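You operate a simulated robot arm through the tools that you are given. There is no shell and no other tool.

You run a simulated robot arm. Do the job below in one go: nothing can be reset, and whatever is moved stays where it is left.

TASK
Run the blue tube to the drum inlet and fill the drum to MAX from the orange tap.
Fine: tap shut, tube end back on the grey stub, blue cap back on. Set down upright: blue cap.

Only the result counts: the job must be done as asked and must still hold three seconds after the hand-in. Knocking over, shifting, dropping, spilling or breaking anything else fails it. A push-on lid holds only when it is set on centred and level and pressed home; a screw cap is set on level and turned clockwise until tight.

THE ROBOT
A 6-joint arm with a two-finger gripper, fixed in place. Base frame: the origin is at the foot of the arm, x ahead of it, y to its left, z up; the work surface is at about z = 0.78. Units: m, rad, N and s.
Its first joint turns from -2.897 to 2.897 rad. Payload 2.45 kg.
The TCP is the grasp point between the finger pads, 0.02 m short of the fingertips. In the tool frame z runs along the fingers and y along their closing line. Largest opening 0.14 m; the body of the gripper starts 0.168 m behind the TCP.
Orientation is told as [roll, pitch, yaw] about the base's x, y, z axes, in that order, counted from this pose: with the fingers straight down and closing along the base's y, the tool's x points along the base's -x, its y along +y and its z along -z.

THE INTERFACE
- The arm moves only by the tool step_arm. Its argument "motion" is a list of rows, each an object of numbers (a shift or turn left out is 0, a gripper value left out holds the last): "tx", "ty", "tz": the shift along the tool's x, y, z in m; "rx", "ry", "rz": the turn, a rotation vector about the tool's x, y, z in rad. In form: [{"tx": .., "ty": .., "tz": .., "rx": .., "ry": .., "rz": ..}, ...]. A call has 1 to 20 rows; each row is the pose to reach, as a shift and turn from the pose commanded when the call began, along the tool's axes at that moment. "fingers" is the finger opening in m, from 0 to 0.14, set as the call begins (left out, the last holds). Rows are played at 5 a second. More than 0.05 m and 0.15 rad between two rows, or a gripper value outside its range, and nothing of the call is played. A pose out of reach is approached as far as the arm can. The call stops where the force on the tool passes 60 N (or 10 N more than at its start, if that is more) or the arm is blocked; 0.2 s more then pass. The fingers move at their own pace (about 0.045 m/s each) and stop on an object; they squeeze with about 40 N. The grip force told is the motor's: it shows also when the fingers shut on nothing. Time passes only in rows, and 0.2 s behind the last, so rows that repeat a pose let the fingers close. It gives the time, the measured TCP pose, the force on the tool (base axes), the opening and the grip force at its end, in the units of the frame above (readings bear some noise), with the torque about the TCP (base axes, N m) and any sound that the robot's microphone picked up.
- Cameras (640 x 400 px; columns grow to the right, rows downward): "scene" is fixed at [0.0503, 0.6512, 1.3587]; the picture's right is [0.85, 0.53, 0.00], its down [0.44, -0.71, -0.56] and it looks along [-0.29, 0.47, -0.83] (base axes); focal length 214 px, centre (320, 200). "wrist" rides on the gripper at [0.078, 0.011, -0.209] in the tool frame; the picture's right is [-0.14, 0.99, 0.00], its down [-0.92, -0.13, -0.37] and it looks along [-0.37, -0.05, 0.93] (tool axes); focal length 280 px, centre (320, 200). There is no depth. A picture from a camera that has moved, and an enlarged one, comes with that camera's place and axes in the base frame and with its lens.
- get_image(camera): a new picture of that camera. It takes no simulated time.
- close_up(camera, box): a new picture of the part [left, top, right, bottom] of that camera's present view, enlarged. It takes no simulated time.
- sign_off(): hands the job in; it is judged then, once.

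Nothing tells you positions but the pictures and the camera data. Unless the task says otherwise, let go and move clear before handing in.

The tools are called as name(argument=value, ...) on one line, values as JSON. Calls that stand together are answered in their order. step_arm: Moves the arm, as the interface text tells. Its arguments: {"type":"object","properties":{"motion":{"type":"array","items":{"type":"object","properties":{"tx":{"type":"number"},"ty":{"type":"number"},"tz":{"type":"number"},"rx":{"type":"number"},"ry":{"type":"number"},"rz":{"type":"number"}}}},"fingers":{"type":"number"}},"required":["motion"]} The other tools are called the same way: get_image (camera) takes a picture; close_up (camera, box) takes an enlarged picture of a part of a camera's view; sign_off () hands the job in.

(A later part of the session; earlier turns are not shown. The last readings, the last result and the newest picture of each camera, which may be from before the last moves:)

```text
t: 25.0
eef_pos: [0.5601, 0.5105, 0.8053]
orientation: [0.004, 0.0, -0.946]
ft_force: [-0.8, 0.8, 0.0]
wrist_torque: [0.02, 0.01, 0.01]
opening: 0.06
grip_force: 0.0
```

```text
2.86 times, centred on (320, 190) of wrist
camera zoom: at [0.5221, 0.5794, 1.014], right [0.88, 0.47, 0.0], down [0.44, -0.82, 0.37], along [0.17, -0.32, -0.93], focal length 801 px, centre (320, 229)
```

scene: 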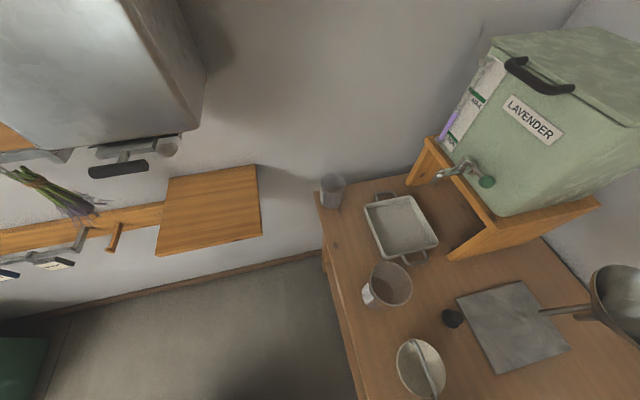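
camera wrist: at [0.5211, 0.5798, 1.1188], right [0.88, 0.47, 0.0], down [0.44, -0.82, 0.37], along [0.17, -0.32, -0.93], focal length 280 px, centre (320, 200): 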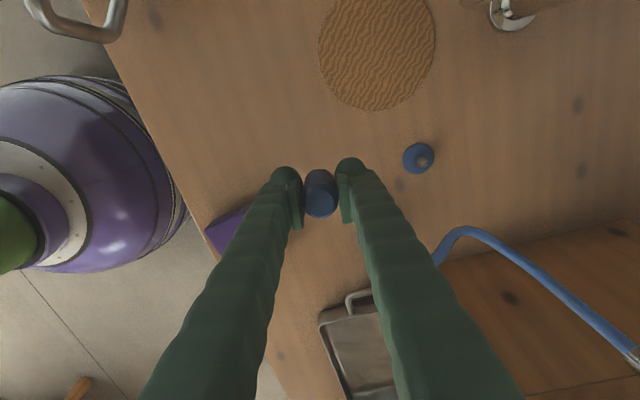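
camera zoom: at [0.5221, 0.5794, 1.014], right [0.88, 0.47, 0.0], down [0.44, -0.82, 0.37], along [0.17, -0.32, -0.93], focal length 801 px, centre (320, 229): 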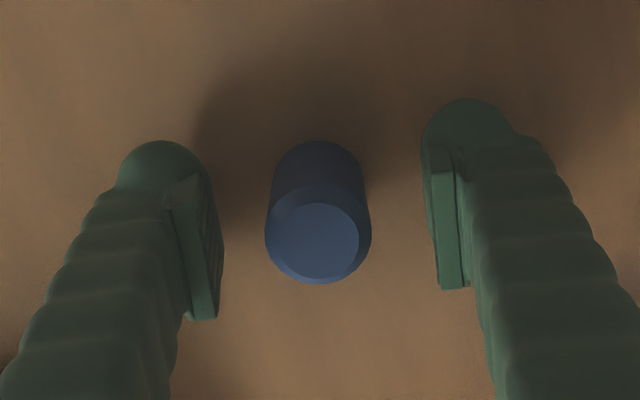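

The cap stands upright at (0.560, 0.510). I rise straight up, then turn the wrist to approach the tube end on the stub with the tube running out between the fingers.

step_arm(motion=[{"tz": -0.02}, {"tz": -0.06}, {"tz": -0.11}, {"tz": -0.16}, {"tz": -0.2}])

step_arm(motion=[{"rz": -0.141}, {"rz": -0.282}, {"rz": -0.423}, {"rz": -0.564}, {"rz": -0.705}, {"rz": -0.846}, {"rz": -0.987}, {"rz": -1.128}, {"rz": -1.269}, {"rz": -1.41}, {"rz": -1.551}, {"rz": -1.692}, {"rz": -1.833}, {"rz": -1.974}, {"rz": -2.115}, {"rz": -2.115}])

get_image(camera="wrist")

```text
t: 26.2
eef_pos: [0.5619, 0.51, 1.0082]
orientation: [0.001, -0.001, -0.944]
ft_force: [0.4, -0.1, -0.5]
wrist_torque: [-0.01, 0.05, 0.03]
opening: 0.06
grip_force: 0.1
```

```text
t: 29.6
eef_pos: [0.5584, 0.5105, 1.0048]
orientation: [0.0, -0.002, 1.17]
ft_force: [0.4, 0.6, -0.9]
wrist_torque: [0.0, -0.01, -0.04]
opening: 0.0603
grip_force: 0.1
```

```text
taken
camera wrist: at [0.5176, 0.4416, 1.2141], right [-0.86, 0.51, 0.0], down [0.48, 0.8, 0.37], along [0.19, 0.32, -0.93], focal length 280 px, centre (320, 200)
```

wrist: 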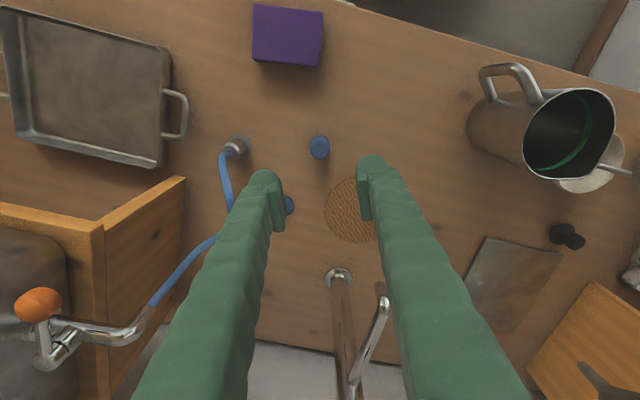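

The cap stands upright. I zoom in on the tube end and on the tap from this side.

close_up(camera="wrist", box=[195, 120, 265, 190])

close_up(camera="wrist", box=[0, 220, 240, 390])

```text
5.71 times, centred on (230, 155) of wrist
camera zoom: at [0.5176, 0.4416, 1.2141], right [-0.86, 0.51, 0.0], down [0.48, 0.8, 0.37], along [0.19, 0.32, -0.93], focal length 1602 px, centre (834, 457)
```

zoom: 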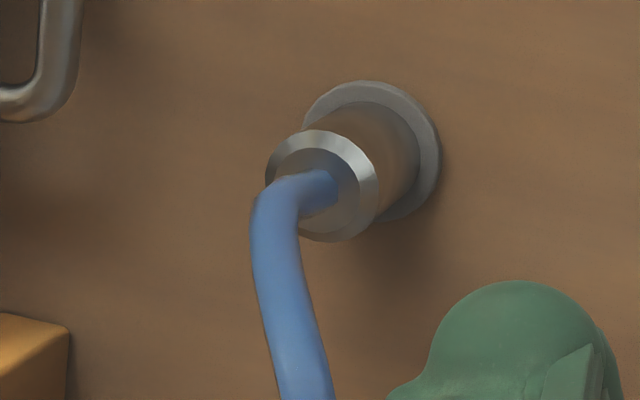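

```text
2.35 times, centred on (120, 305) of wrist
camera zoom: at [0.5176, 0.4416, 1.2141], right [-0.86, 0.51, 0.0], down [0.48, 0.8, 0.37], along [0.19, 0.32, -0.93], focal length 660 px, centre (791, -47)
```

zoom: 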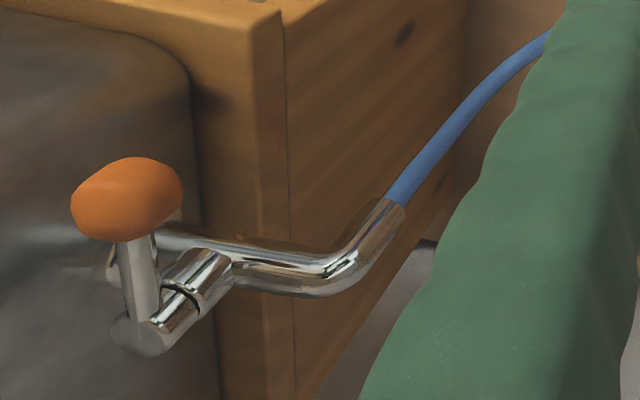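

The tube end centre is at (0.667, 0.449). I move above it at z≈1.0 and check the alignment.

step_arm(motion=[{"tx": 0.0036, "ty": -0.031}, {"tx": 0.0072, "ty": -0.062}, {"tx": 0.0108, "ty": -0.093}, {"tx": 0.0144, "ty": -0.1241}, {"tx": 0.0144, "ty": -0.1241}])

get_image(camera="wrist")

```text
t: 30.8
eef_pos: [0.666, 0.4448, 1.0055]
orientation: [0.0, -0.001, 1.172]
ft_force: [0.0, 0.7, -0.5]
wrist_torque: [-0.02, 0.02, -0.01]
opening: 0.0599
grip_force: 0.1
```

```text
taken
camera wrist: at [0.6252, 0.3777, 1.2143], right [-0.86, 0.51, 0.0], down [0.48, 0.8, 0.37], along [0.19, 0.32, -0.93], focal length 280 px, centre (320, 200)
```

wrist: 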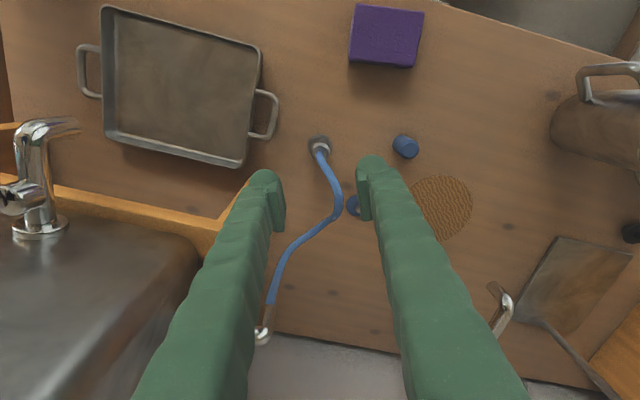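

close_up(camera="wrist", box=[290, 120, 350, 180])

```text
6.67 times, centred on (320, 150) of wrist
camera zoom: at [0.6252, 0.3777, 1.2143], right [-0.86, 0.51, 0.0], down [0.48, 0.8, 0.37], along [0.19, 0.32, -0.93], focal length 1869 px, centre (320, 533)
```

zoom: 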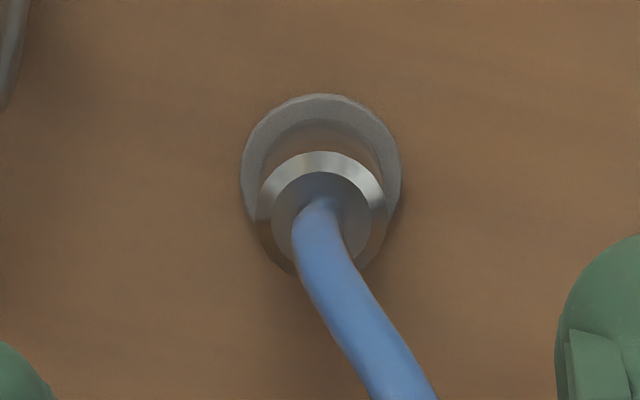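

The ferrule is centred laterally and about 4 mm ahead along the tool's −x. I correct that and descend around it.

step_arm(motion=[{"tx": -0.0037, "tz": 0.04}, {"tx": -0.0037, "tz": 0.08}, {"tx": -0.0037, "tz": 0.12}, {"tx": -0.0037, "tz": 0.15}, {"tx": -0.0037, "tz": 0.175}, {"tx": -0.0037, "tz": 0.192}, {"tx": -0.0037, "tz": 0.192}])

get_image(camera="wrist")

close_up(camera="wrist", box=[240, 120, 400, 260])

```text
t: 32.4
eef_pos: [0.6657, 0.4491, 0.8125]
orientation: [0.0, -0.002, 1.172]
ft_force: [0.7, 0.4, 0.6]
wrist_torque: [0.03, 0.02, 0.0]
opening: 0.0602
grip_force: 0.1
```

```text
taken
camera wrist: at [0.6251, 0.3811, 1.0216], right [-0.86, 0.51, 0.0], down [0.48, 0.8, 0.37], along [0.19, 0.32, -0.93], focal length 280 px, centre (320, 200)
```

wrist: 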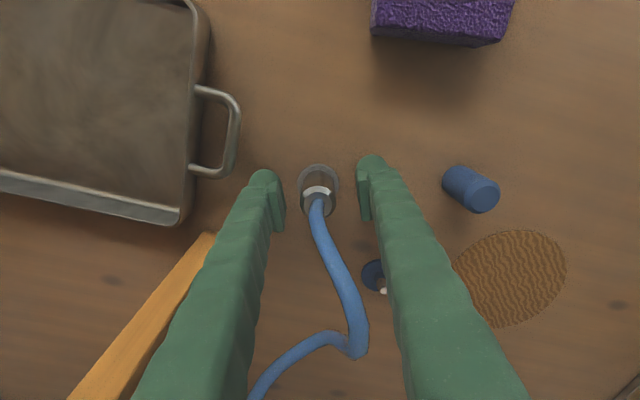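

```text
2.86 times, centred on (320, 190) of wrist
camera zoom: at [0.6251, 0.3811, 1.0216], right [-0.86, 0.51, 0.0], down [0.48, 0.8, 0.37], along [0.19, 0.32, -0.93], focal length 801 px, centre (320, 229)
```

zoom: 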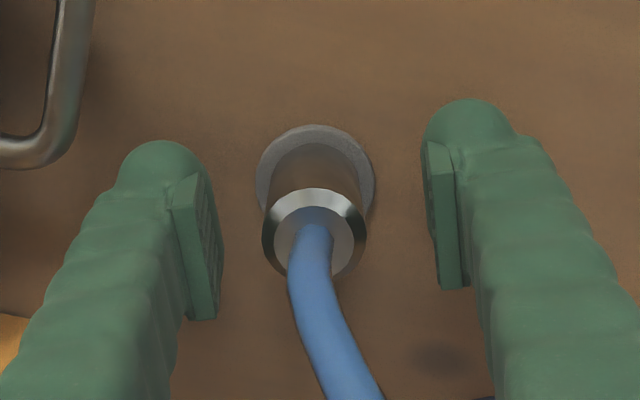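

The fingers are around the ferrule with the tube in the channel. I close and then pull gently upward.

step_arm(fingers=0.0, motion=[{"tz": 0.0}, {"tz": 0.0}, {"tz": 0.0}, {"tz": 0.0}, {"tz": 0.0}])

step_arm(motion=[{"tz": -0.004}, {"tz": -0.008}, {"tz": -0.014}, {"tz": -0.02}])

close_up(camera="wrist", box=[240, 120, 400, 260])

```text
t: 33.6
eef_pos: [0.6659, 0.4489, 0.8137]
orientation: [-0.001, 0.0, 1.172]
ft_force: [-0.1, -0.4, 0.4]
wrist_torque: [-0.01, 0.01, 0.0]
opening: 0.0274
grip_force: 39.5
```

```text
t: 34.6
eef_pos: [0.6685, 0.4513, 0.8337]
orientation: [-0.001, -0.003, 1.17]
ft_force: [-0.1, 0.1, -0.7]
wrist_torque: [-0.02, 0.01, 0.0]
opening: 0.0274
grip_force: 40.4
```

```text
2.86 times, centred on (320, 190) of wrist
camera zoom: at [0.6279, 0.3831, 1.0424], right [-0.86, 0.51, 0.0], down [0.48, 0.8, 0.37], along [0.19, 0.32, -0.93], focal length 801 px, centre (320, 229)
```

zoom: 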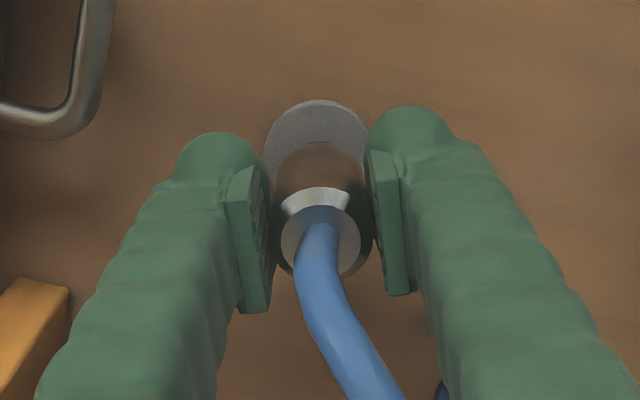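

The tube end is off the stub. I lift it a bit more and carry it to above the inlet, turning the wrist partly so the tube leads toward the tap freely.

step_arm(motion=[{"tz": -0.025}, {"tz": -0.045}, {"tx": -0.0175, "ty": 0.008, "tz": -0.045, "rz": 0.133}, {"tx": -0.035, "ty": 0.016, "tz": -0.045, "rz": 0.267}, {"tx": -0.0526, "ty": 0.024, "tz": -0.045, "rz": 0.4}, {"tx": -0.07, "ty": 0.032, "tz": -0.045, "rz": 0.533}, {"tx": -0.0877, "ty": 0.04, "tz": -0.045, "rz": 0.667}, {"tx": -0.1052, "ty": 0.0479, "tz": -0.045, "rz": 0.8}, {"tx": -0.1052, "ty": 0.0479, "tz": -0.045, "rz": 0.8}])

get_image(camera="wrist")

close_up(camera="wrist", box=[240, 120, 400, 260])

```text
t: 36.6
eef_pos: [0.666, 0.5667, 0.8763]
orientation: [0.0, -0.001, 0.37]
ft_force: [0.0, 0.4, -0.6]
wrist_torque: [0.0, -0.03, 0.02]
opening: 0.0275
grip_force: 39.9
```

```text
taken
camera wrist: at [0.5883, 0.5483, 1.0859], right [-0.23, 0.97, 0.0], down [0.9, 0.21, 0.37], along [0.36, 0.09, -0.93], focal length 280 px, centre (320, 200)
```

wrist: 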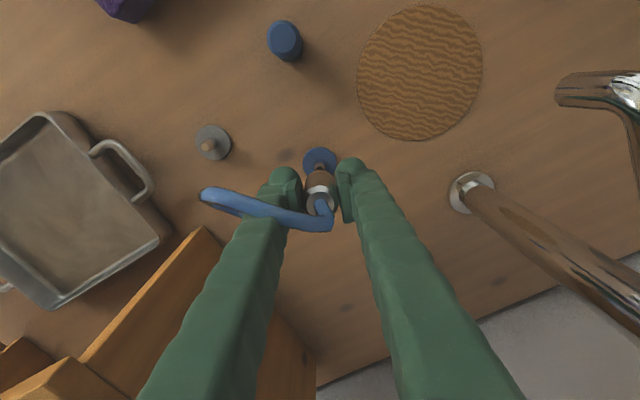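

```text
2.86 times, centred on (320, 190) of wrist
camera zoom: at [0.5883, 0.5483, 1.0859], right [-0.23, 0.97, 0.0], down [0.9, 0.21, 0.37], along [0.36, 0.09, -0.93], focal length 801 px, centre (320, 229)
```

zoom: 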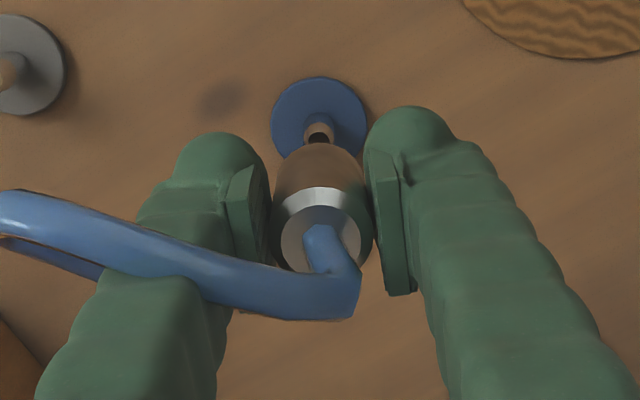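

The ferrule hovers over the inlet. I zoom in to measure the offset to the nozzle.

close_up(camera="wrist", box=[290, 140, 350, 220])

close_up(camera="wrist", box=[300, 142, 340, 172])

```text
5.00 times, centred on (320, 180) of wrist
camera zoom: at [0.5883, 0.5483, 1.0859], right [-0.23, 0.97, 0.0], down [0.9, 0.21, 0.37], along [0.36, 0.09, -0.93], focal length 1402 px, centre (320, 300)
```

zoom: 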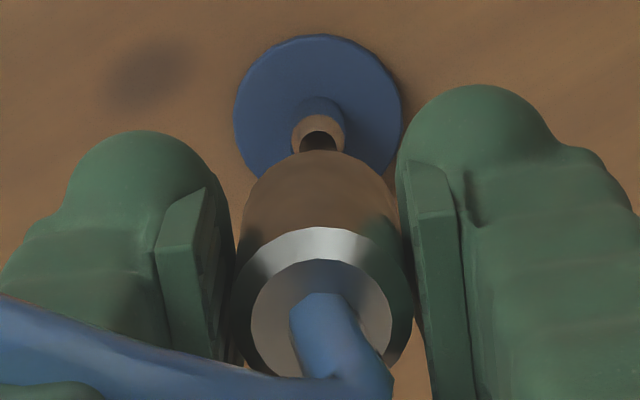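

```text
13.33 times, centred on (320, 157) of wrist
camera zoom: at [0.5883, 0.5483, 1.0859], right [-0.23, 0.97, 0.0], down [0.9, 0.21, 0.37], along [0.36, 0.09, -0.93], focal length 3738 px, centre (320, 773)
```

zoom: 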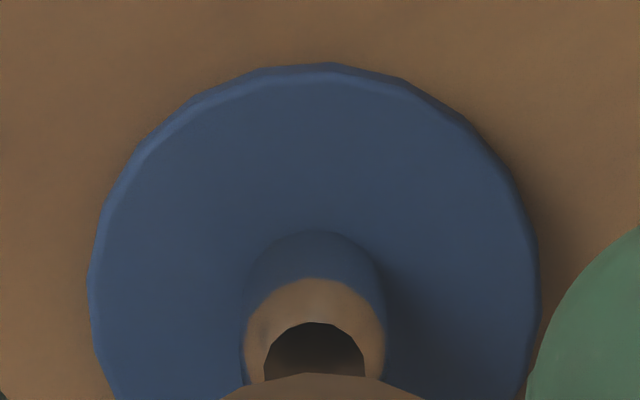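

The ferrule is about 2 mm off along the tool's +x relative to the nozzle. I correct that, lower to just above the nozzle tip and let the arm settle.

step_arm(motion=[{"tx": 0.0018, "ty": -0.0006, "tz": 0.01}, {"tx": 0.0018, "ty": -0.0006, "tz": 0.02}, {"tx": 0.0018, "ty": -0.0006, "tz": 0.028}, {"tx": 0.0018, "ty": -0.0006, "tz": 0.028}, {"tx": 0.0018, "ty": -0.0006, "tz": 0.028}])

close_up(camera="wrist", box=[290, 150, 350, 230])

get_image(camera="wrist")

```text
t: 37.8
eef_pos: [0.6646, 0.5652, 0.8502]
orientation: [-0.001, 0.0, 0.371]
ft_force: [-0.1, 0.5, -0.7]
wrist_torque: [0.01, 0.01, -0.01]
opening: 0.0276
grip_force: 39.4
```

```text
5.00 times, centred on (320, 190) of wrist
camera zoom: at [0.5876, 0.5467, 1.0592], right [-0.23, 0.97, 0.0], down [0.9, 0.21, 0.37], along [0.36, 0.09, -0.93], focal length 1402 px, centre (320, 250)
```

zoom: 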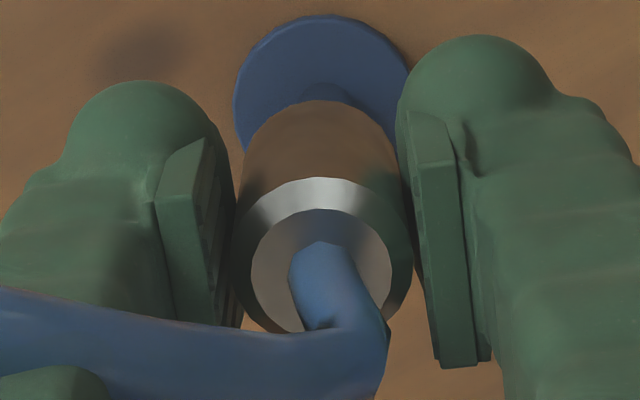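

```text
taken
camera wrist: at [0.5876, 0.5467, 1.0592], right [-0.23, 0.97, 0.0], down [0.9, 0.21, 0.37], along [0.36, 0.09, -0.93], focal length 280 px, centre (320, 200)
```

wrist: 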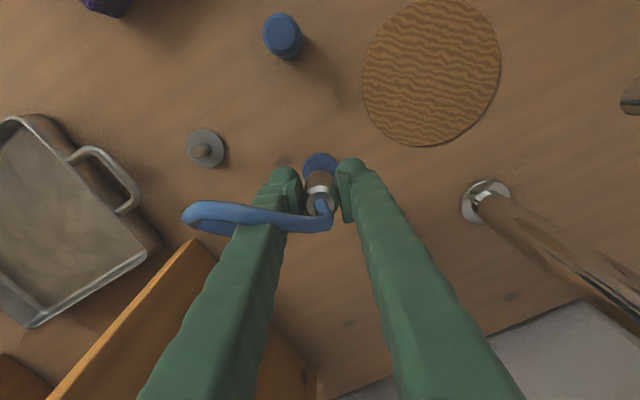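

Aligned within about 1 mm. I lower onto the nozzle in small steps, watching the force.

step_arm(motion=[{"tx": 0.0008, "tz": 0.006}, {"tx": 0.0008, "tz": 0.012}, {"tx": 0.0008, "tz": 0.018}, {"tx": 0.0008, "tz": 0.024}])

```text
t: 38.8
eef_pos: [0.6647, 0.5673, 0.8261]
orientation: [0.0, -0.002, 0.371]
ft_force: [0.2, 0.0, -0.6]
wrist_torque: [0.0, -0.02, -0.01]
opening: 0.0273
grip_force: 40.0
```

step_arm(motion=[{"tz": 0.003}, {"tz": 0.006}, {"tz": 0.009}, {"tz": 0.011}])

close_up(camera="wrist", box=[240, 120, 400, 260])

```text
t: 39.8
eef_pos: [0.6646, 0.5648, 0.8161]
orientation: [0.001, -0.002, 0.371]
ft_force: [-0.4, 0.8, -0.6]
wrist_torque: [-0.01, 0.02, 0.0]
opening: 0.0274
grip_force: 40.2
```

```text
2.86 times, centred on (320, 190) of wrist
camera zoom: at [0.5876, 0.5462, 1.025], right [-0.23, 0.97, 0.0], down [0.9, 0.21, 0.37], along [0.36, 0.09, -0.93], focal length 801 px, centre (320, 229)
```

zoom: 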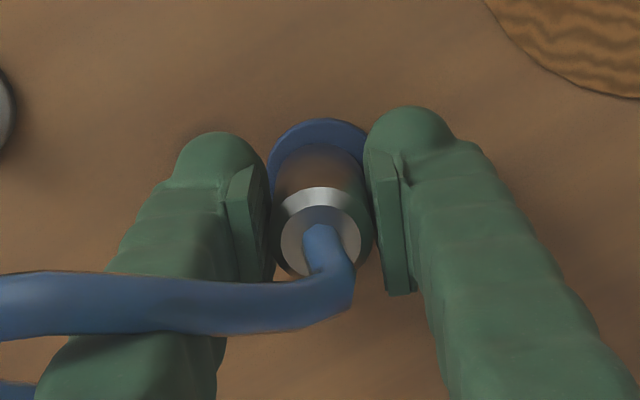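

Nearly seated. I press the last millimetres home.

step_arm(motion=[{"tz": 0.001}, {"tz": 0.002}, {"tz": 0.003}])

step_arm(motion=[{"tz": 0.001}, {"tz": 0.0015}])

```text
t: 40.6
eef_pos: [0.6646, 0.565, 0.8132]
orientation: [0.0, -0.001, 0.37]
ft_force: [1.4, 0.6, 4.2]
wrist_torque: [0.08, -0.01, 0.01]
opening: 0.0274
grip_force: 40.2
```

```text
t: 41.2
eef_pos: [0.6637, 0.5653, 0.8104]
orientation: [0.002, -0.002, 0.37]
ft_force: [6.6, 6.1, 27.2]
wrist_torque: [0.11, -0.09, -0.01]
opening: 0.0273
grip_force: 39.6
```

Seat contact at the expected height (27 N). I press slightly more to be sure it's home, then ease off.

step_arm(motion=[{"tz": 0.0006}, {"tz": 0.0008}])

step_arm(motion=[{"tz": -0.001}, {"tz": -0.002}])

close_up(camera="wrist", box=[240, 120, 400, 260])

```text
t: 41.8
eef_pos: [0.6642, 0.5633, 0.8108]
orientation: [0.001, 0.0, 0.371]
ft_force: [4.9, 3.6, 27.6]
wrist_torque: [0.05, -0.07, 0.02]
opening: 0.0274
grip_force: 39.7
```

```text
t: 42.4
eef_pos: [0.6648, 0.5648, 0.8117]
orientation: [0.001, -0.003, 0.371]
ft_force: [0.7, 0.1, -0.6]
wrist_torque: [0.0, 0.03, -0.03]
opening: 0.0272
grip_force: 40.4
```

```text
2.86 times, centred on (320, 190) of wrist
camera zoom: at [0.5866, 0.5464, 1.021], right [-0.23, 0.97, 0.0], down [0.9, 0.21, 0.37], along [0.36, 0.09, -0.93], focal length 801 px, centre (320, 229)
```

zoom: 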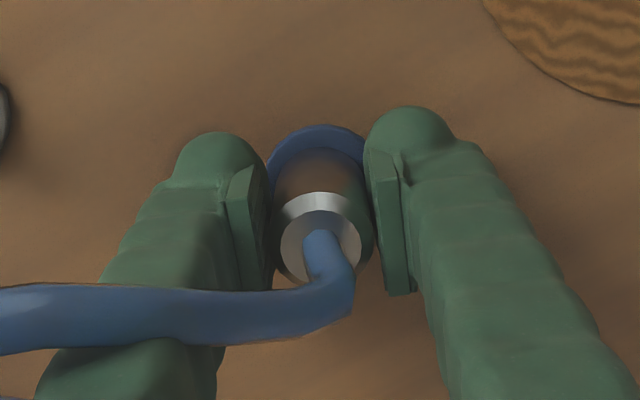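

close_up(camera="wrist", box=[290, 155, 350, 225])

get_image(camera="wrist")

```text
5.71 times, centred on (320, 190) of wrist
camera zoom: at [0.5866, 0.5464, 1.021], right [-0.23, 0.97, 0.0], down [0.9, 0.21, 0.37], along [0.36, 0.09, -0.93], focal length 1602 px, centre (320, 257)
```

zoom: 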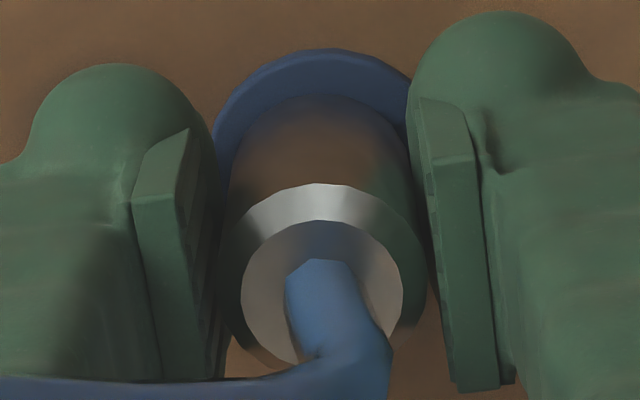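

```text
taken
camera wrist: at [0.5866, 0.5464, 1.021], right [-0.23, 0.97, 0.0], down [0.9, 0.21, 0.37], along [0.36, 0.09, -0.93], focal length 280 px, centre (320, 200)
```

wrist: 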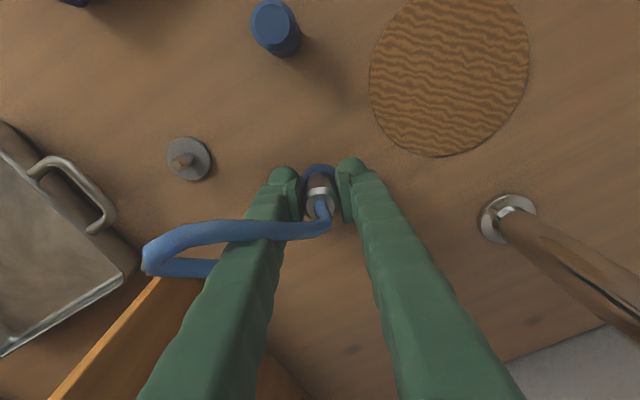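

The contact height matches the seated height on the stub, so the tube end should be home on the inlet. I open the fingers slightly and check before rising.

step_arm(fingers=0.045, motion=[{"tz": 0.0}, {"tz": 0.0}, {"tz": 0.0}])

close_up(camera="wrist", box=[240, 120, 400, 260])

```text
t: 43.2
eef_pos: [0.6652, 0.5642, 0.8129]
orientation: [0.0, 0.0, 0.37]
ft_force: [0.0, 0.0, 0.5]
wrist_torque: [-0.01, -0.01, 0.01]
opening: 0.0452
grip_force: 0.1
```

```text
2.86 times, centred on (320, 190) of wrist
camera zoom: at [0.5867, 0.5464, 1.0214], right [-0.23, 0.97, 0.0], down [0.9, 0.21, 0.37], along [0.36, 0.09, -0.93], focal length 801 px, centre (320, 229)
```

zoom: 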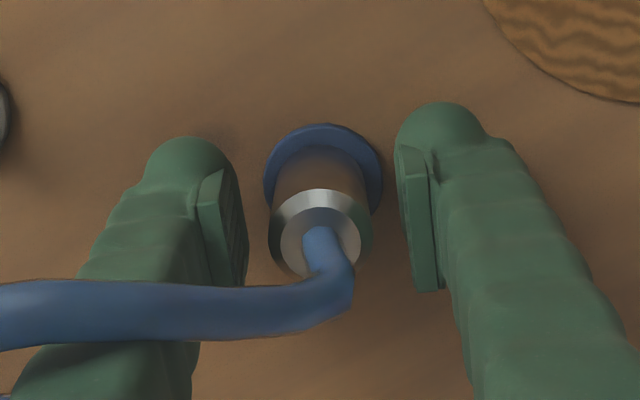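

The tube end stands on the inlet flange. I rise slowly, watching that the tube end stays seated.

step_arm(motion=[{"tz": -0.01}, {"tz": -0.02}, {"tz": -0.03}, {"tz": -0.04}])

get_image(camera="wrist")

```text
t: 44.2
eef_pos: [0.6643, 0.5646, 0.8507]
orientation: [0.0, -0.001, 0.371]
ft_force: [-0.1, -0.6, 0.1]
wrist_torque: [0.02, -0.04, 0.01]
opening: 0.045
grip_force: 0.1
```

```text
taken
camera wrist: at [0.587, 0.5465, 1.0603], right [-0.23, 0.97, 0.0], down [0.9, 0.21, 0.37], along [0.36, 0.09, -0.93], focal length 280 px, centre (320, 200)
```

wrist: 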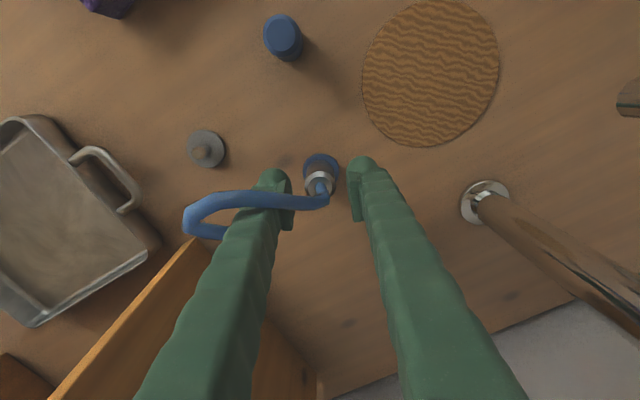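

No drag. I continue rising clear of the tube to get a view of everything.

step_arm(motion=[{"tz": -0.03}, {"tz": -0.07}, {"tz": -0.12}, {"tz": -0.17}, {"tz": -0.22}, {"tz": -0.27}, {"tz": -0.27}])

get_image(camera="wrist")

close_up(camera="wrist", box=[220, 80, 400, 240])

```text
t: 45.8
eef_pos: [0.6654, 0.5643, 1.1223]
orientation: [0.0, 0.001, 0.369]
ft_force: [0.8, -0.2, 0.5]
wrist_torque: [0.01, 0.01, 0.03]
opening: 0.0451
grip_force: 0.0
```

```text
taken
camera wrist: at [0.5877, 0.5464, 1.3319], right [-0.23, 0.97, 0.0], down [0.9, 0.21, 0.37], along [0.36, 0.09, -0.93], focal length 280 px, centre (320, 200)
```

wrist: 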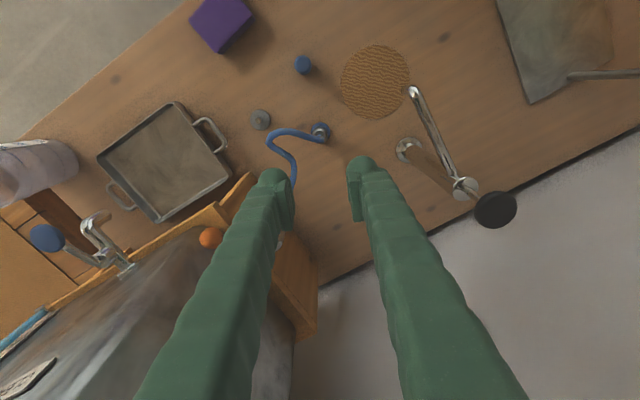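

```text
2.50 times, centred on (310, 160) of wrist
camera zoom: at [0.5877, 0.5464, 1.3319], right [-0.23, 0.97, 0.0], down [0.9, 0.21, 0.37], along [0.36, 0.09, -0.93], focal length 701 px, centre (345, 300)
```

zoom: 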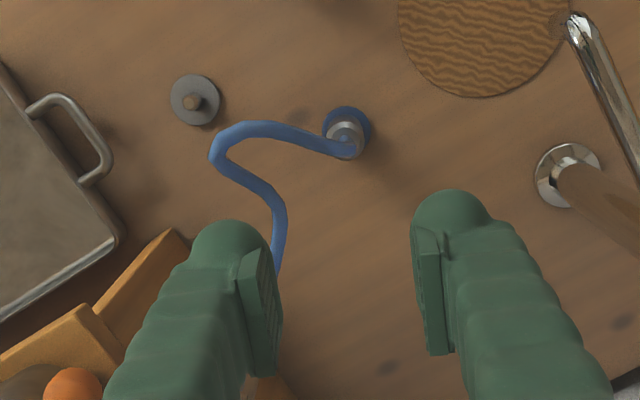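

The tube end stands on the inlet with the tube looping freely to the tap. Next I take a close look at the orange tap from above before turning it.

step_arm(fingers=0.14, motion=[{"tz": -0.04}, {"tz": -0.078}, {"tx": -0.0053, "ty": -0.0176, "tz": -0.078, "rz": 0.134}, {"tx": -0.0107, "ty": -0.0351, "tz": -0.078, "rz": 0.268}, {"tx": -0.016, "ty": -0.0527, "tz": -0.078, "rz": 0.402}, {"tx": -0.0214, "ty": -0.0702, "tz": -0.078, "rz": 0.536}, {"tx": -0.0267, "ty": -0.0878, "tz": -0.078, "rz": 0.67}, {"tx": -0.0267, "ty": -0.0878, "tz": -0.078, "rz": 0.67}])

get_image(camera="wrist")

```text
t: 47.6
eef_pos: [0.7209, 0.4932, 1.201]
orientation: [0.002, 0.0, -0.299]
ft_force: [0.9, -0.4, -0.1]
wrist_torque: [0.01, 0.02, -0.01]
opening: 0.1401
grip_force: 0.0
```

```text
taken
camera wrist: at [0.649, 0.5252, 1.4101], right [0.42, 0.91, 0.0], down [0.84, -0.4, 0.37], along [0.33, -0.16, -0.93], focal length 280 px, centre (320, 200)
```

wrist: 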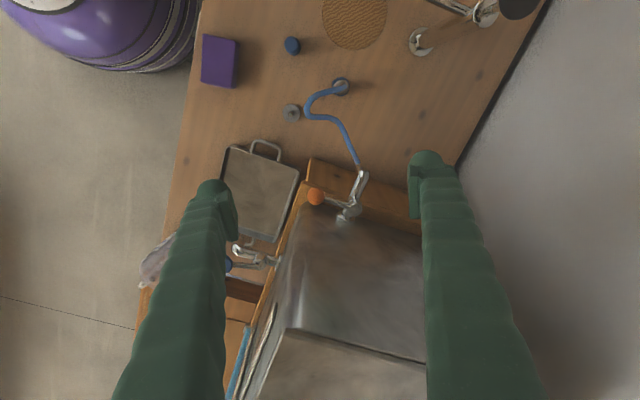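

close_up(camera="wrist", box=[280, 140, 400, 250])

close_up(camera="wrist", box=[300, 170, 380, 230])

```text
3.64 times, centred on (340, 195) of wrist
camera zoom: at [0.649, 0.5252, 1.4101], right [0.42, 0.91, 0.0], down [0.84, -0.4, 0.37], along [0.33, -0.16, -0.93], focal length 1020 px, centre (247, 218)
```

zoom: 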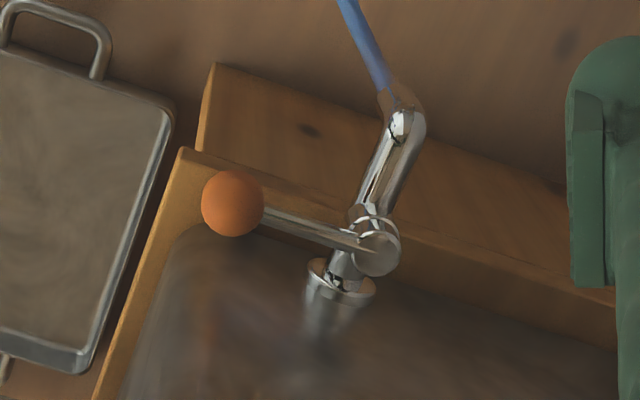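

```text
6.67 times, centred on (340, 200) of wrist
camera zoom: at [0.649, 0.5252, 1.4101], right [0.42, 0.91, 0.0], down [0.84, -0.4, 0.37], along [0.33, -0.16, -0.93], focal length 1869 px, centre (187, 200)
```

zoom: 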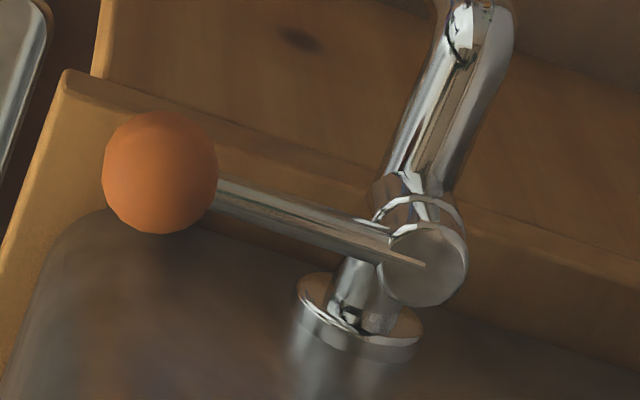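

From the views, the stem is at about (0.808, 0.503), the knob at (0.771, 0.4625, 1.052), lever about 55 mm, pointing parallel to the tank side; it must swing outward away from the tank. I turn the wrist to 45° and back off so I can hook one finger behind the knob.

step_arm(motion=[{"tx": 0.0063, "ty": -0.0032, "rz": -0.1355}, {"tx": 0.0126, "ty": -0.0064, "rz": -0.271}, {"tx": 0.0189, "ty": -0.0096, "rz": -0.4065}, {"tx": 0.0252, "ty": -0.0128, "rz": -0.542}, {"tx": 0.0315, "ty": -0.0159, "rz": -0.6775}, {"tx": 0.0378, "ty": -0.0191, "rz": -0.813}, {"tx": 0.0441, "ty": -0.0223, "rz": -0.9485}, {"tx": 0.0504, "ty": -0.0255, "rz": -1.084}, {"tx": 0.0504, "ty": -0.0255, "rz": -1.084}])

get_image(camera="wrist")

```text
t: 49.6
eef_pos: [0.6653, 0.4843, 1.2013]
orientation: [0.0, -0.002, 0.785]
ft_force: [0.7, -0.6, 0.1]
wrist_torque: [-0.01, 0.02, 0.0]
opening: 0.14
grip_force: 0.0
```

```text
taken
camera wrist: at [0.6012, 0.4357, 1.4097], right [-0.6, 0.8, 0.0], down [0.74, 0.56, 0.37], along [0.29, 0.22, -0.93], focal length 280 px, centre (320, 200)
```

wrist: 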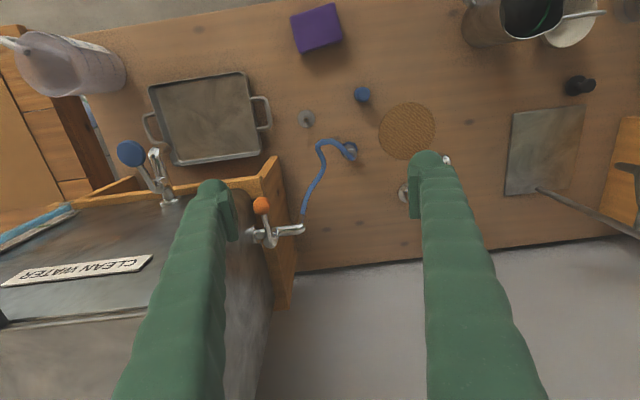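

close_up(camera="wrist", box=[190, 160, 320, 290])

close_up(camera="wrist", box=[310, 120, 380, 180])

```text
3.08 times, centred on (255, 225) of wrist
camera zoom: at [0.6012, 0.4357, 1.4097], right [-0.6, 0.8, 0.0], down [0.74, 0.56, 0.37], along [0.29, 0.22, -0.93], focal length 863 px, centre (520, 123)
```

zoom: 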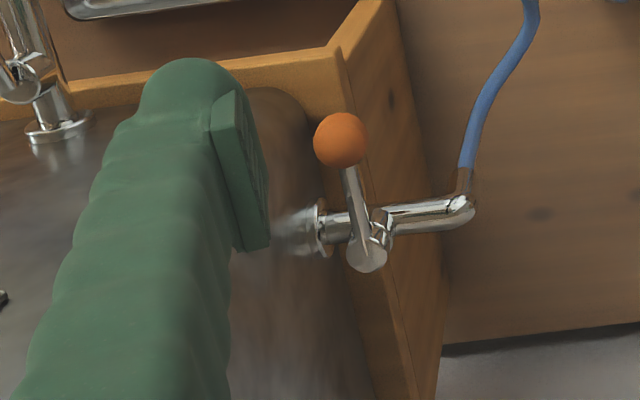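

```text
6.67 times, centred on (345, 150) of wrist
camera zoom: at [0.6012, 0.4357, 1.4097], right [-0.6, 0.8, 0.0], down [0.74, 0.56, 0.37], along [0.29, 0.22, -0.93], focal length 1869 px, centre (153, 533)
```

zoom: 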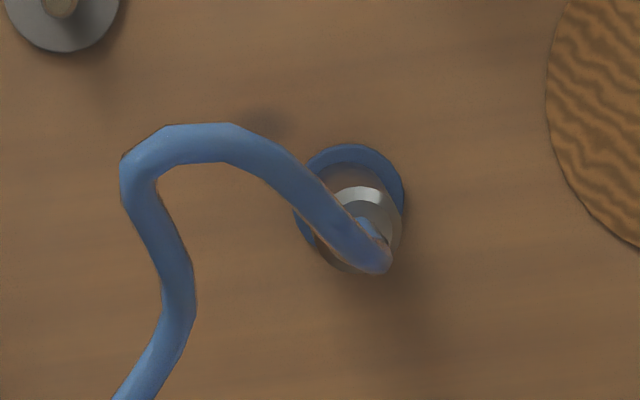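

Knob confirmed at about (0.7705, 0.462, 1.052), stem at (0.808, 0.503). I descend in front of the tap to the knob height, finger still clear of knob and tank.

step_arm(motion=[{"tz": 0.04}, {"tz": 0.08}, {"tz": 0.12}, {"tz": 0.143}, {"tz": 0.143}])

get_image(camera="wrist")

close_up(camera="wrist", box=[100, 140, 300, 340])

```text
t: 50.8
eef_pos: [0.6649, 0.4869, 1.0551]
orientation: [0.0, -0.001, 0.786]
ft_force: [0.2, -0.2, -0.8]
wrist_torque: [-0.02, -0.05, 0.01]
opening: 0.14
grip_force: 0.0
```

```text
taken
camera wrist: at [0.6014, 0.4379, 1.2643], right [-0.6, 0.8, 0.0], down [0.74, 0.56, 0.37], along [0.29, 0.22, -0.93], focal length 280 px, centre (320, 200)
```

wrist: 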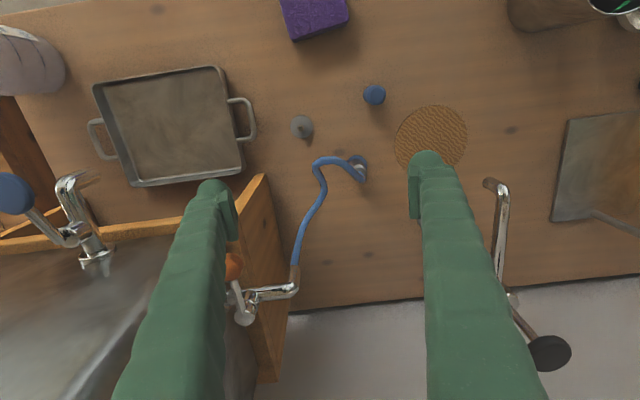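

```text
2.00 times, centred on (200, 240) of wrist
camera zoom: at [0.6014, 0.4379, 1.2643], right [-0.6, 0.8, 0.0], down [0.74, 0.56, 0.37], along [0.29, 0.22, -0.93], focal length 561 px, centre (560, 120)
```

zoom: 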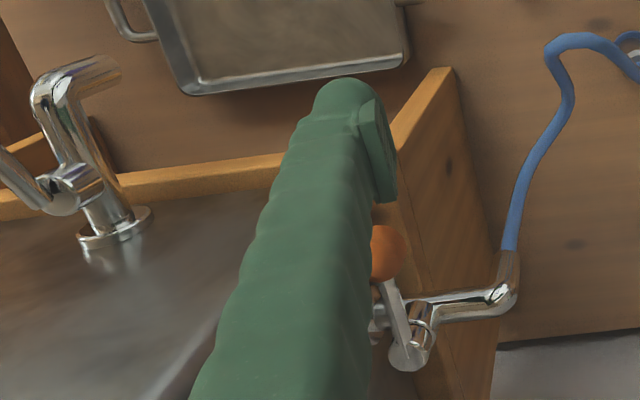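

The gap between knob and tank is too narrow to hook a finger safely, so instead I will approach the knob horizontally along the lever, gripping it from above and below. I back off toward the robot and tilt the tool to horizontal.

step_arm(fingers=0.05, motion=[{"tx": 0.03, "ty": -0.01, "tz": -0.01}, {"tx": 0.06, "ty": -0.03, "tz": -0.02, "ry": -0.1}, {"tx": 0.09, "ty": -0.05, "tz": -0.03, "ry": -0.24}, {"tx": 0.12, "ty": -0.07, "tz": -0.04, "ry": -0.38}, {"tx": 0.1428, "ty": -0.092, "tz": -0.045, "ry": -0.52}, {"tx": 0.1428, "ty": -0.092, "tz": -0.045, "ry": -0.66}, {"tx": 0.1428, "ty": -0.092, "tz": -0.045, "ry": -0.8}, {"tx": 0.1428, "ty": -0.092, "tz": -0.045, "ry": -0.94}, {"tx": 0.1428, "ty": -0.092, "tz": -0.045, "ry": -1.08}, {"tx": 0.1428, "ty": -0.092, "tz": -0.045, "ry": -1.22}, {"tx": 0.1428, "ty": -0.092, "tz": -0.045, "ry": -1.22}])

get_image(camera="wrist")

```text
t: 53.2
eef_pos: [0.6287, 0.3188, 1.1022]
orientation: [0.002, -1.221, 0.782]
ft_force: [-0.8, -0.3, 0.1]
wrist_torque: [-0.03, 0.0, -0.01]
opening: 0.05
grip_force: 0.1
```

```text
taken
camera wrist: at [0.4624, 0.1681, 1.1], right [-0.67, 0.73, 0.13], down [0.07, -0.11, 0.99], along [0.74, 0.67, 0.03], focal length 280 px, centre (320, 200)
```

wrist: 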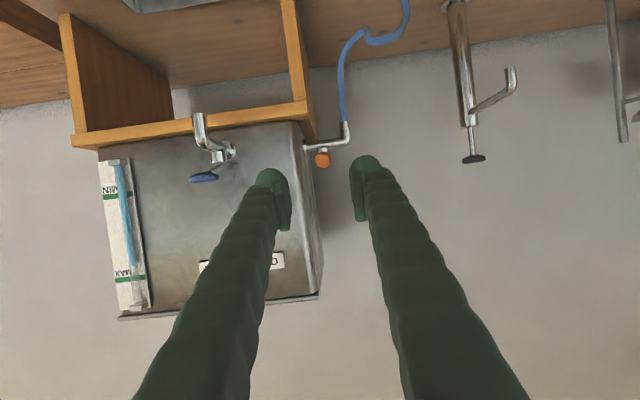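

Now I see the tank face and the orange tap end-on. I zoom in to measure the gap and heights.

close_up(camera="wrist", box=[280, 90, 380, 190])

close_up(camera="wrist", box=[60, 100, 340, 330])

```text
4.00 times, centred on (330, 140) of wrist
camera zoom: at [0.4624, 0.1681, 1.1], right [-0.67, 0.73, 0.13], down [0.07, -0.11, 0.99], along [0.74, 0.67, 0.03], focal length 1122 px, centre (280, 440)
```

zoom: 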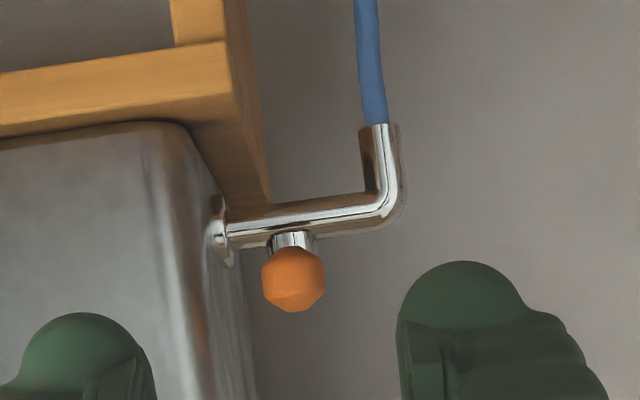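

```text
1.74 times, centred on (200, 215) of wrist
camera zoom: at [0.4624, 0.1681, 1.1], right [-0.67, 0.73, 0.13], down [0.07, -0.11, 0.99], along [0.74, 0.67, 0.03], focal length 488 px, centre (529, 174)
```

zoom: 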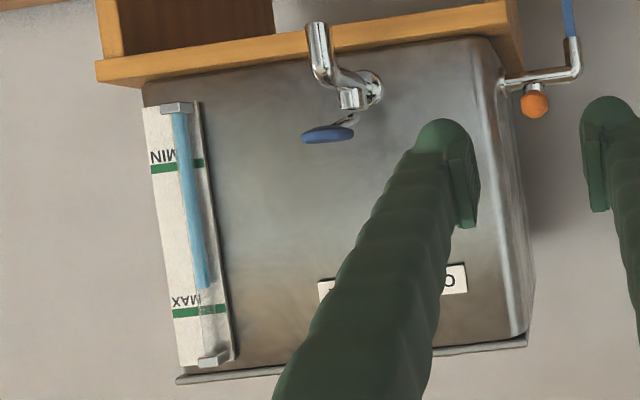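

The pipe top is at z≈1.03 and the knob at z≈1.052 with ~20 mm gap to the tank, so gripping the knob from above/below horizontally fits. I tilt fully horizontal, then roll the gripper 90° so it closes vertically.

step_arm(motion=[{"ry": -0.12}, {"ry": -0.24}, {"ry": -0.35}, {"ry": -0.35}])

step_arm(motion=[{"rz": 0.143}, {"rz": 0.286}, {"rz": 0.429}, {"rz": 0.572}, {"rz": 0.715}, {"rz": 0.858}, {"rz": 1.001}, {"rz": 1.144}, {"rz": 1.287}, {"rz": 1.43}, {"rz": 1.571}, {"rz": 1.571}])

get_image(camera="wrist")

```text
t: 54.2
eef_pos: [0.6298, 0.3168, 1.1025]
orientation: [3.061, -1.568, -2.278]
ft_force: [-0.8, 0.0, -1.2]
wrist_torque: [-0.01, 0.0, -0.01]
opening: 0.0498
grip_force: 0.0
```

```text
t: 56.8
eef_pos: [0.6285, 0.3168, 1.1024]
orientation: [1.569, 0.001, -0.785]
ft_force: [-0.7, 0.1, -0.5]
wrist_torque: [-0.01, 0.02, -0.02]
opening: 0.0502
grip_force: 0.0
```

```text
taken
camera wrist: at [0.4253, 0.2245, 1.1128], right [0.1, -0.1, 0.99], down [0.39, -0.91, -0.13], along [0.92, 0.4, -0.05], focal length 280 px, centre (320, 200)
```

wrist: 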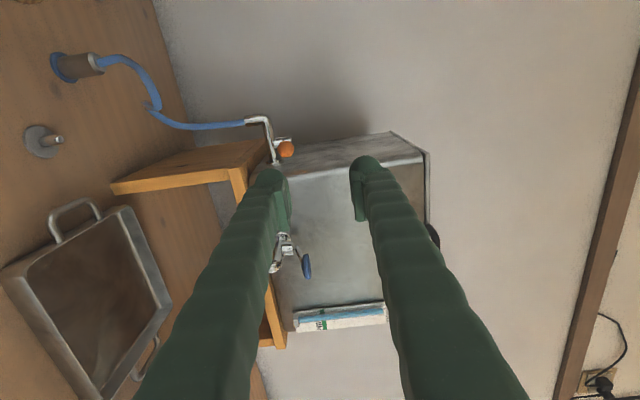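

The gripper now closes vertically and points along the lever. This view also shows the tube end on the inlet from the side; I zoom in on both.

close_up(camera="wrist", box=[20, 30, 130, 170])

close_up(camera="wrist", box=[230, 100, 330, 200])

```text
2.86 times, centred on (75, 100) of wrist
camera zoom: at [0.4253, 0.2245, 1.1128], right [0.1, -0.1, 0.99], down [0.39, -0.91, -0.13], along [0.92, 0.4, -0.05], focal length 801 px, centre (1020, 486)
```

zoom: 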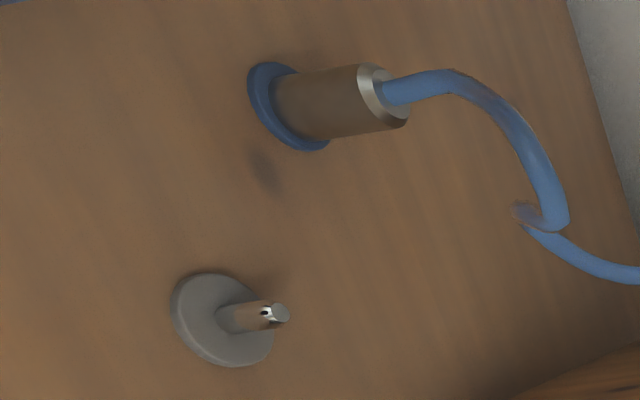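

```text
4.00 times, centred on (280, 150) of wrist
camera zoom: at [0.4253, 0.2245, 1.1128], right [0.1, -0.1, 0.99], down [0.39, -0.91, -0.13], along [0.92, 0.4, -0.05], focal length 1122 px, centre (480, 400)
```

zoom: 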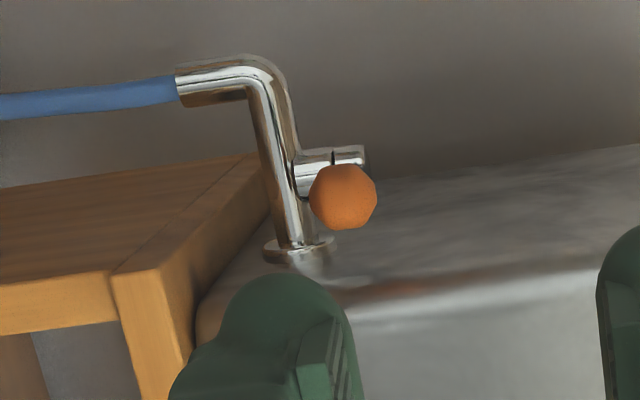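

The tube end sits flush and level on the inlet flange. The knob confirms at (0.7705, 0.462, 1.0515); I approach to 5 cm short of it.

step_arm(motion=[{"tx": 0.0006, "ty": -0.0127, "tz": 0.0383}, {"tx": 0.0012, "ty": -0.0254, "tz": 0.0766}, {"tx": 0.0018, "ty": -0.0382, "tz": 0.1149}, {"tx": 0.0024, "ty": -0.0509, "tz": 0.1532}, {"tx": 0.0024, "ty": -0.0509, "tz": 0.1532}])

get_image(camera="wrist")

close_up(camera="wrist", box=[220, 100, 420, 240])

```text
t: 58.0
eef_pos: [0.7388, 0.4251, 1.0525]
orientation: [1.57, 0.0, -0.786]
ft_force: [-0.7, 0.1, -0.6]
wrist_torque: [0.0, 0.01, 0.0]
opening: 0.05
grip_force: 0.1
```

```text
taken
camera wrist: at [0.5348, 0.3335, 1.0639], right [0.1, -0.1, 0.99], down [0.39, -0.91, -0.13], along [0.92, 0.4, -0.05], focal length 280 px, centre (320, 200)
```

wrist: 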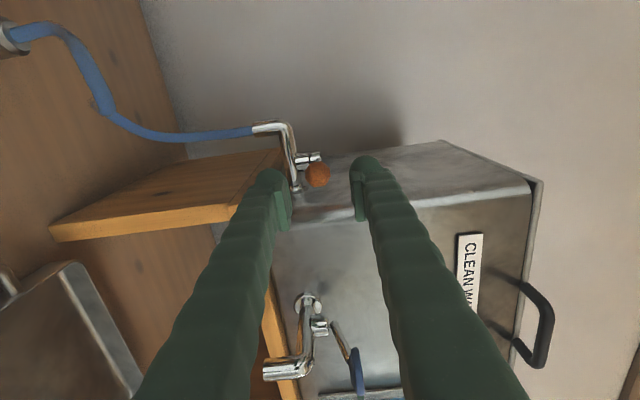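

```text
2.86 times, centred on (320, 170) of wrist
camera zoom: at [0.5348, 0.3335, 1.0639], right [0.1, -0.1, 0.99], down [0.39, -0.91, -0.13], along [0.92, 0.4, -0.05], focal length 801 px, centre (320, 286)
```

zoom: 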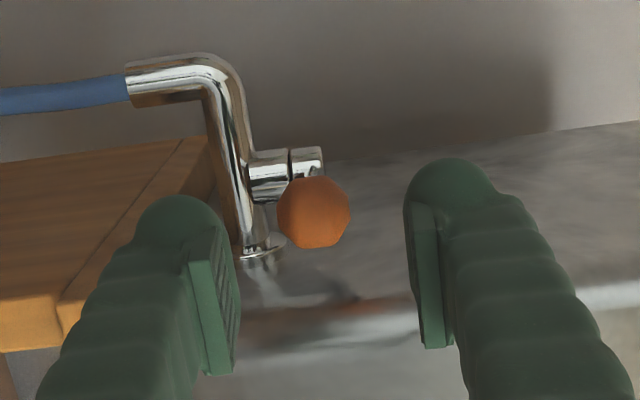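

The knob is centred between the fingers within 3 mm. I advance so the fingers straddle it, then close.

step_arm(motion=[{"tx": 0.0015, "ty": -0.001, "tz": 0.015}, {"tx": 0.0015, "ty": -0.001, "tz": 0.03}, {"tx": 0.0015, "ty": -0.001, "tz": 0.043}, {"tx": 0.0015, "ty": -0.001, "tz": 0.043}])

close_up(camera="wrist", box=[220, 100, 420, 240])

```text
t: 59.0
eef_pos: [0.766, 0.4579, 1.0503]
orientation: [1.569, 0.0, -0.785]
ft_force: [0.0, -0.2, 0.6]
wrist_torque: [0.01, 0.0, 0.0]
opening: 0.05
grip_force: 0.2
```

```text
2.86 times, centred on (320, 170) of wrist
camera zoom: at [0.5613, 0.3651, 1.0613], right [0.1, -0.1, 0.99], down [0.39, -0.91, -0.13], along [0.92, 0.4, -0.05], focal length 801 px, centre (320, 286)
```

zoom: 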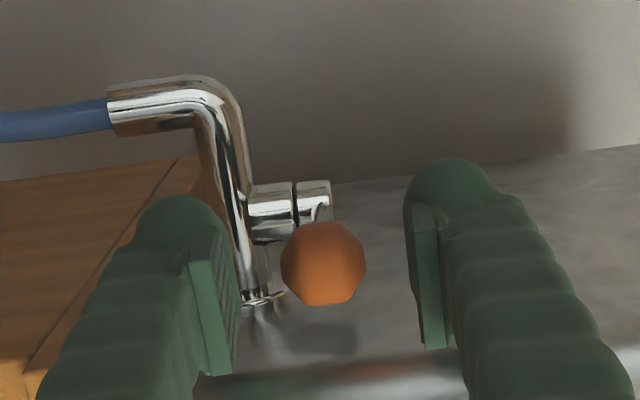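

The knob is right between the pads. I close on it.

step_arm(fingers=0.0, motion=[{"tz": 0.0}, {"tz": 0.0}, {"tz": 0.0}, {"tz": 0.0}])

close_up(camera="wrist", box=[220, 100, 420, 240])

```text
t: 60.0
eef_pos: [0.7648, 0.4571, 1.0509]
orientation: [1.57, 0.0, -0.787]
ft_force: [7.7, 5.4, 18.8]
wrist_torque: [0.01, -0.05, -0.08]
opening: 0.0227
grip_force: 44.4
```

```text
2.86 times, centred on (320, 170) of wrist
camera zoom: at [0.5612, 0.3651, 1.0619], right [0.1, -0.1, 0.99], down [0.39, -0.91, -0.13], along [0.92, 0.4, -0.05], focal length 801 px, centre (320, 286)
```

zoom: 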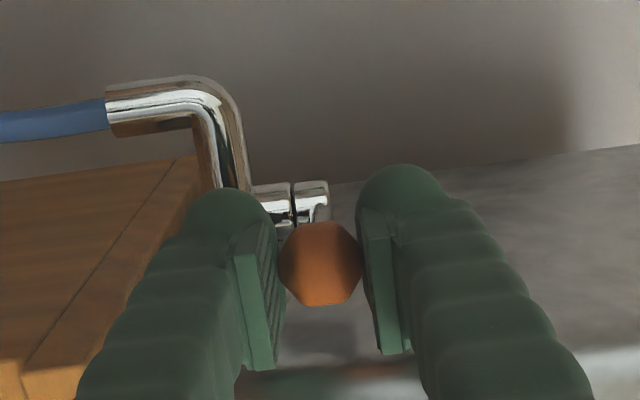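

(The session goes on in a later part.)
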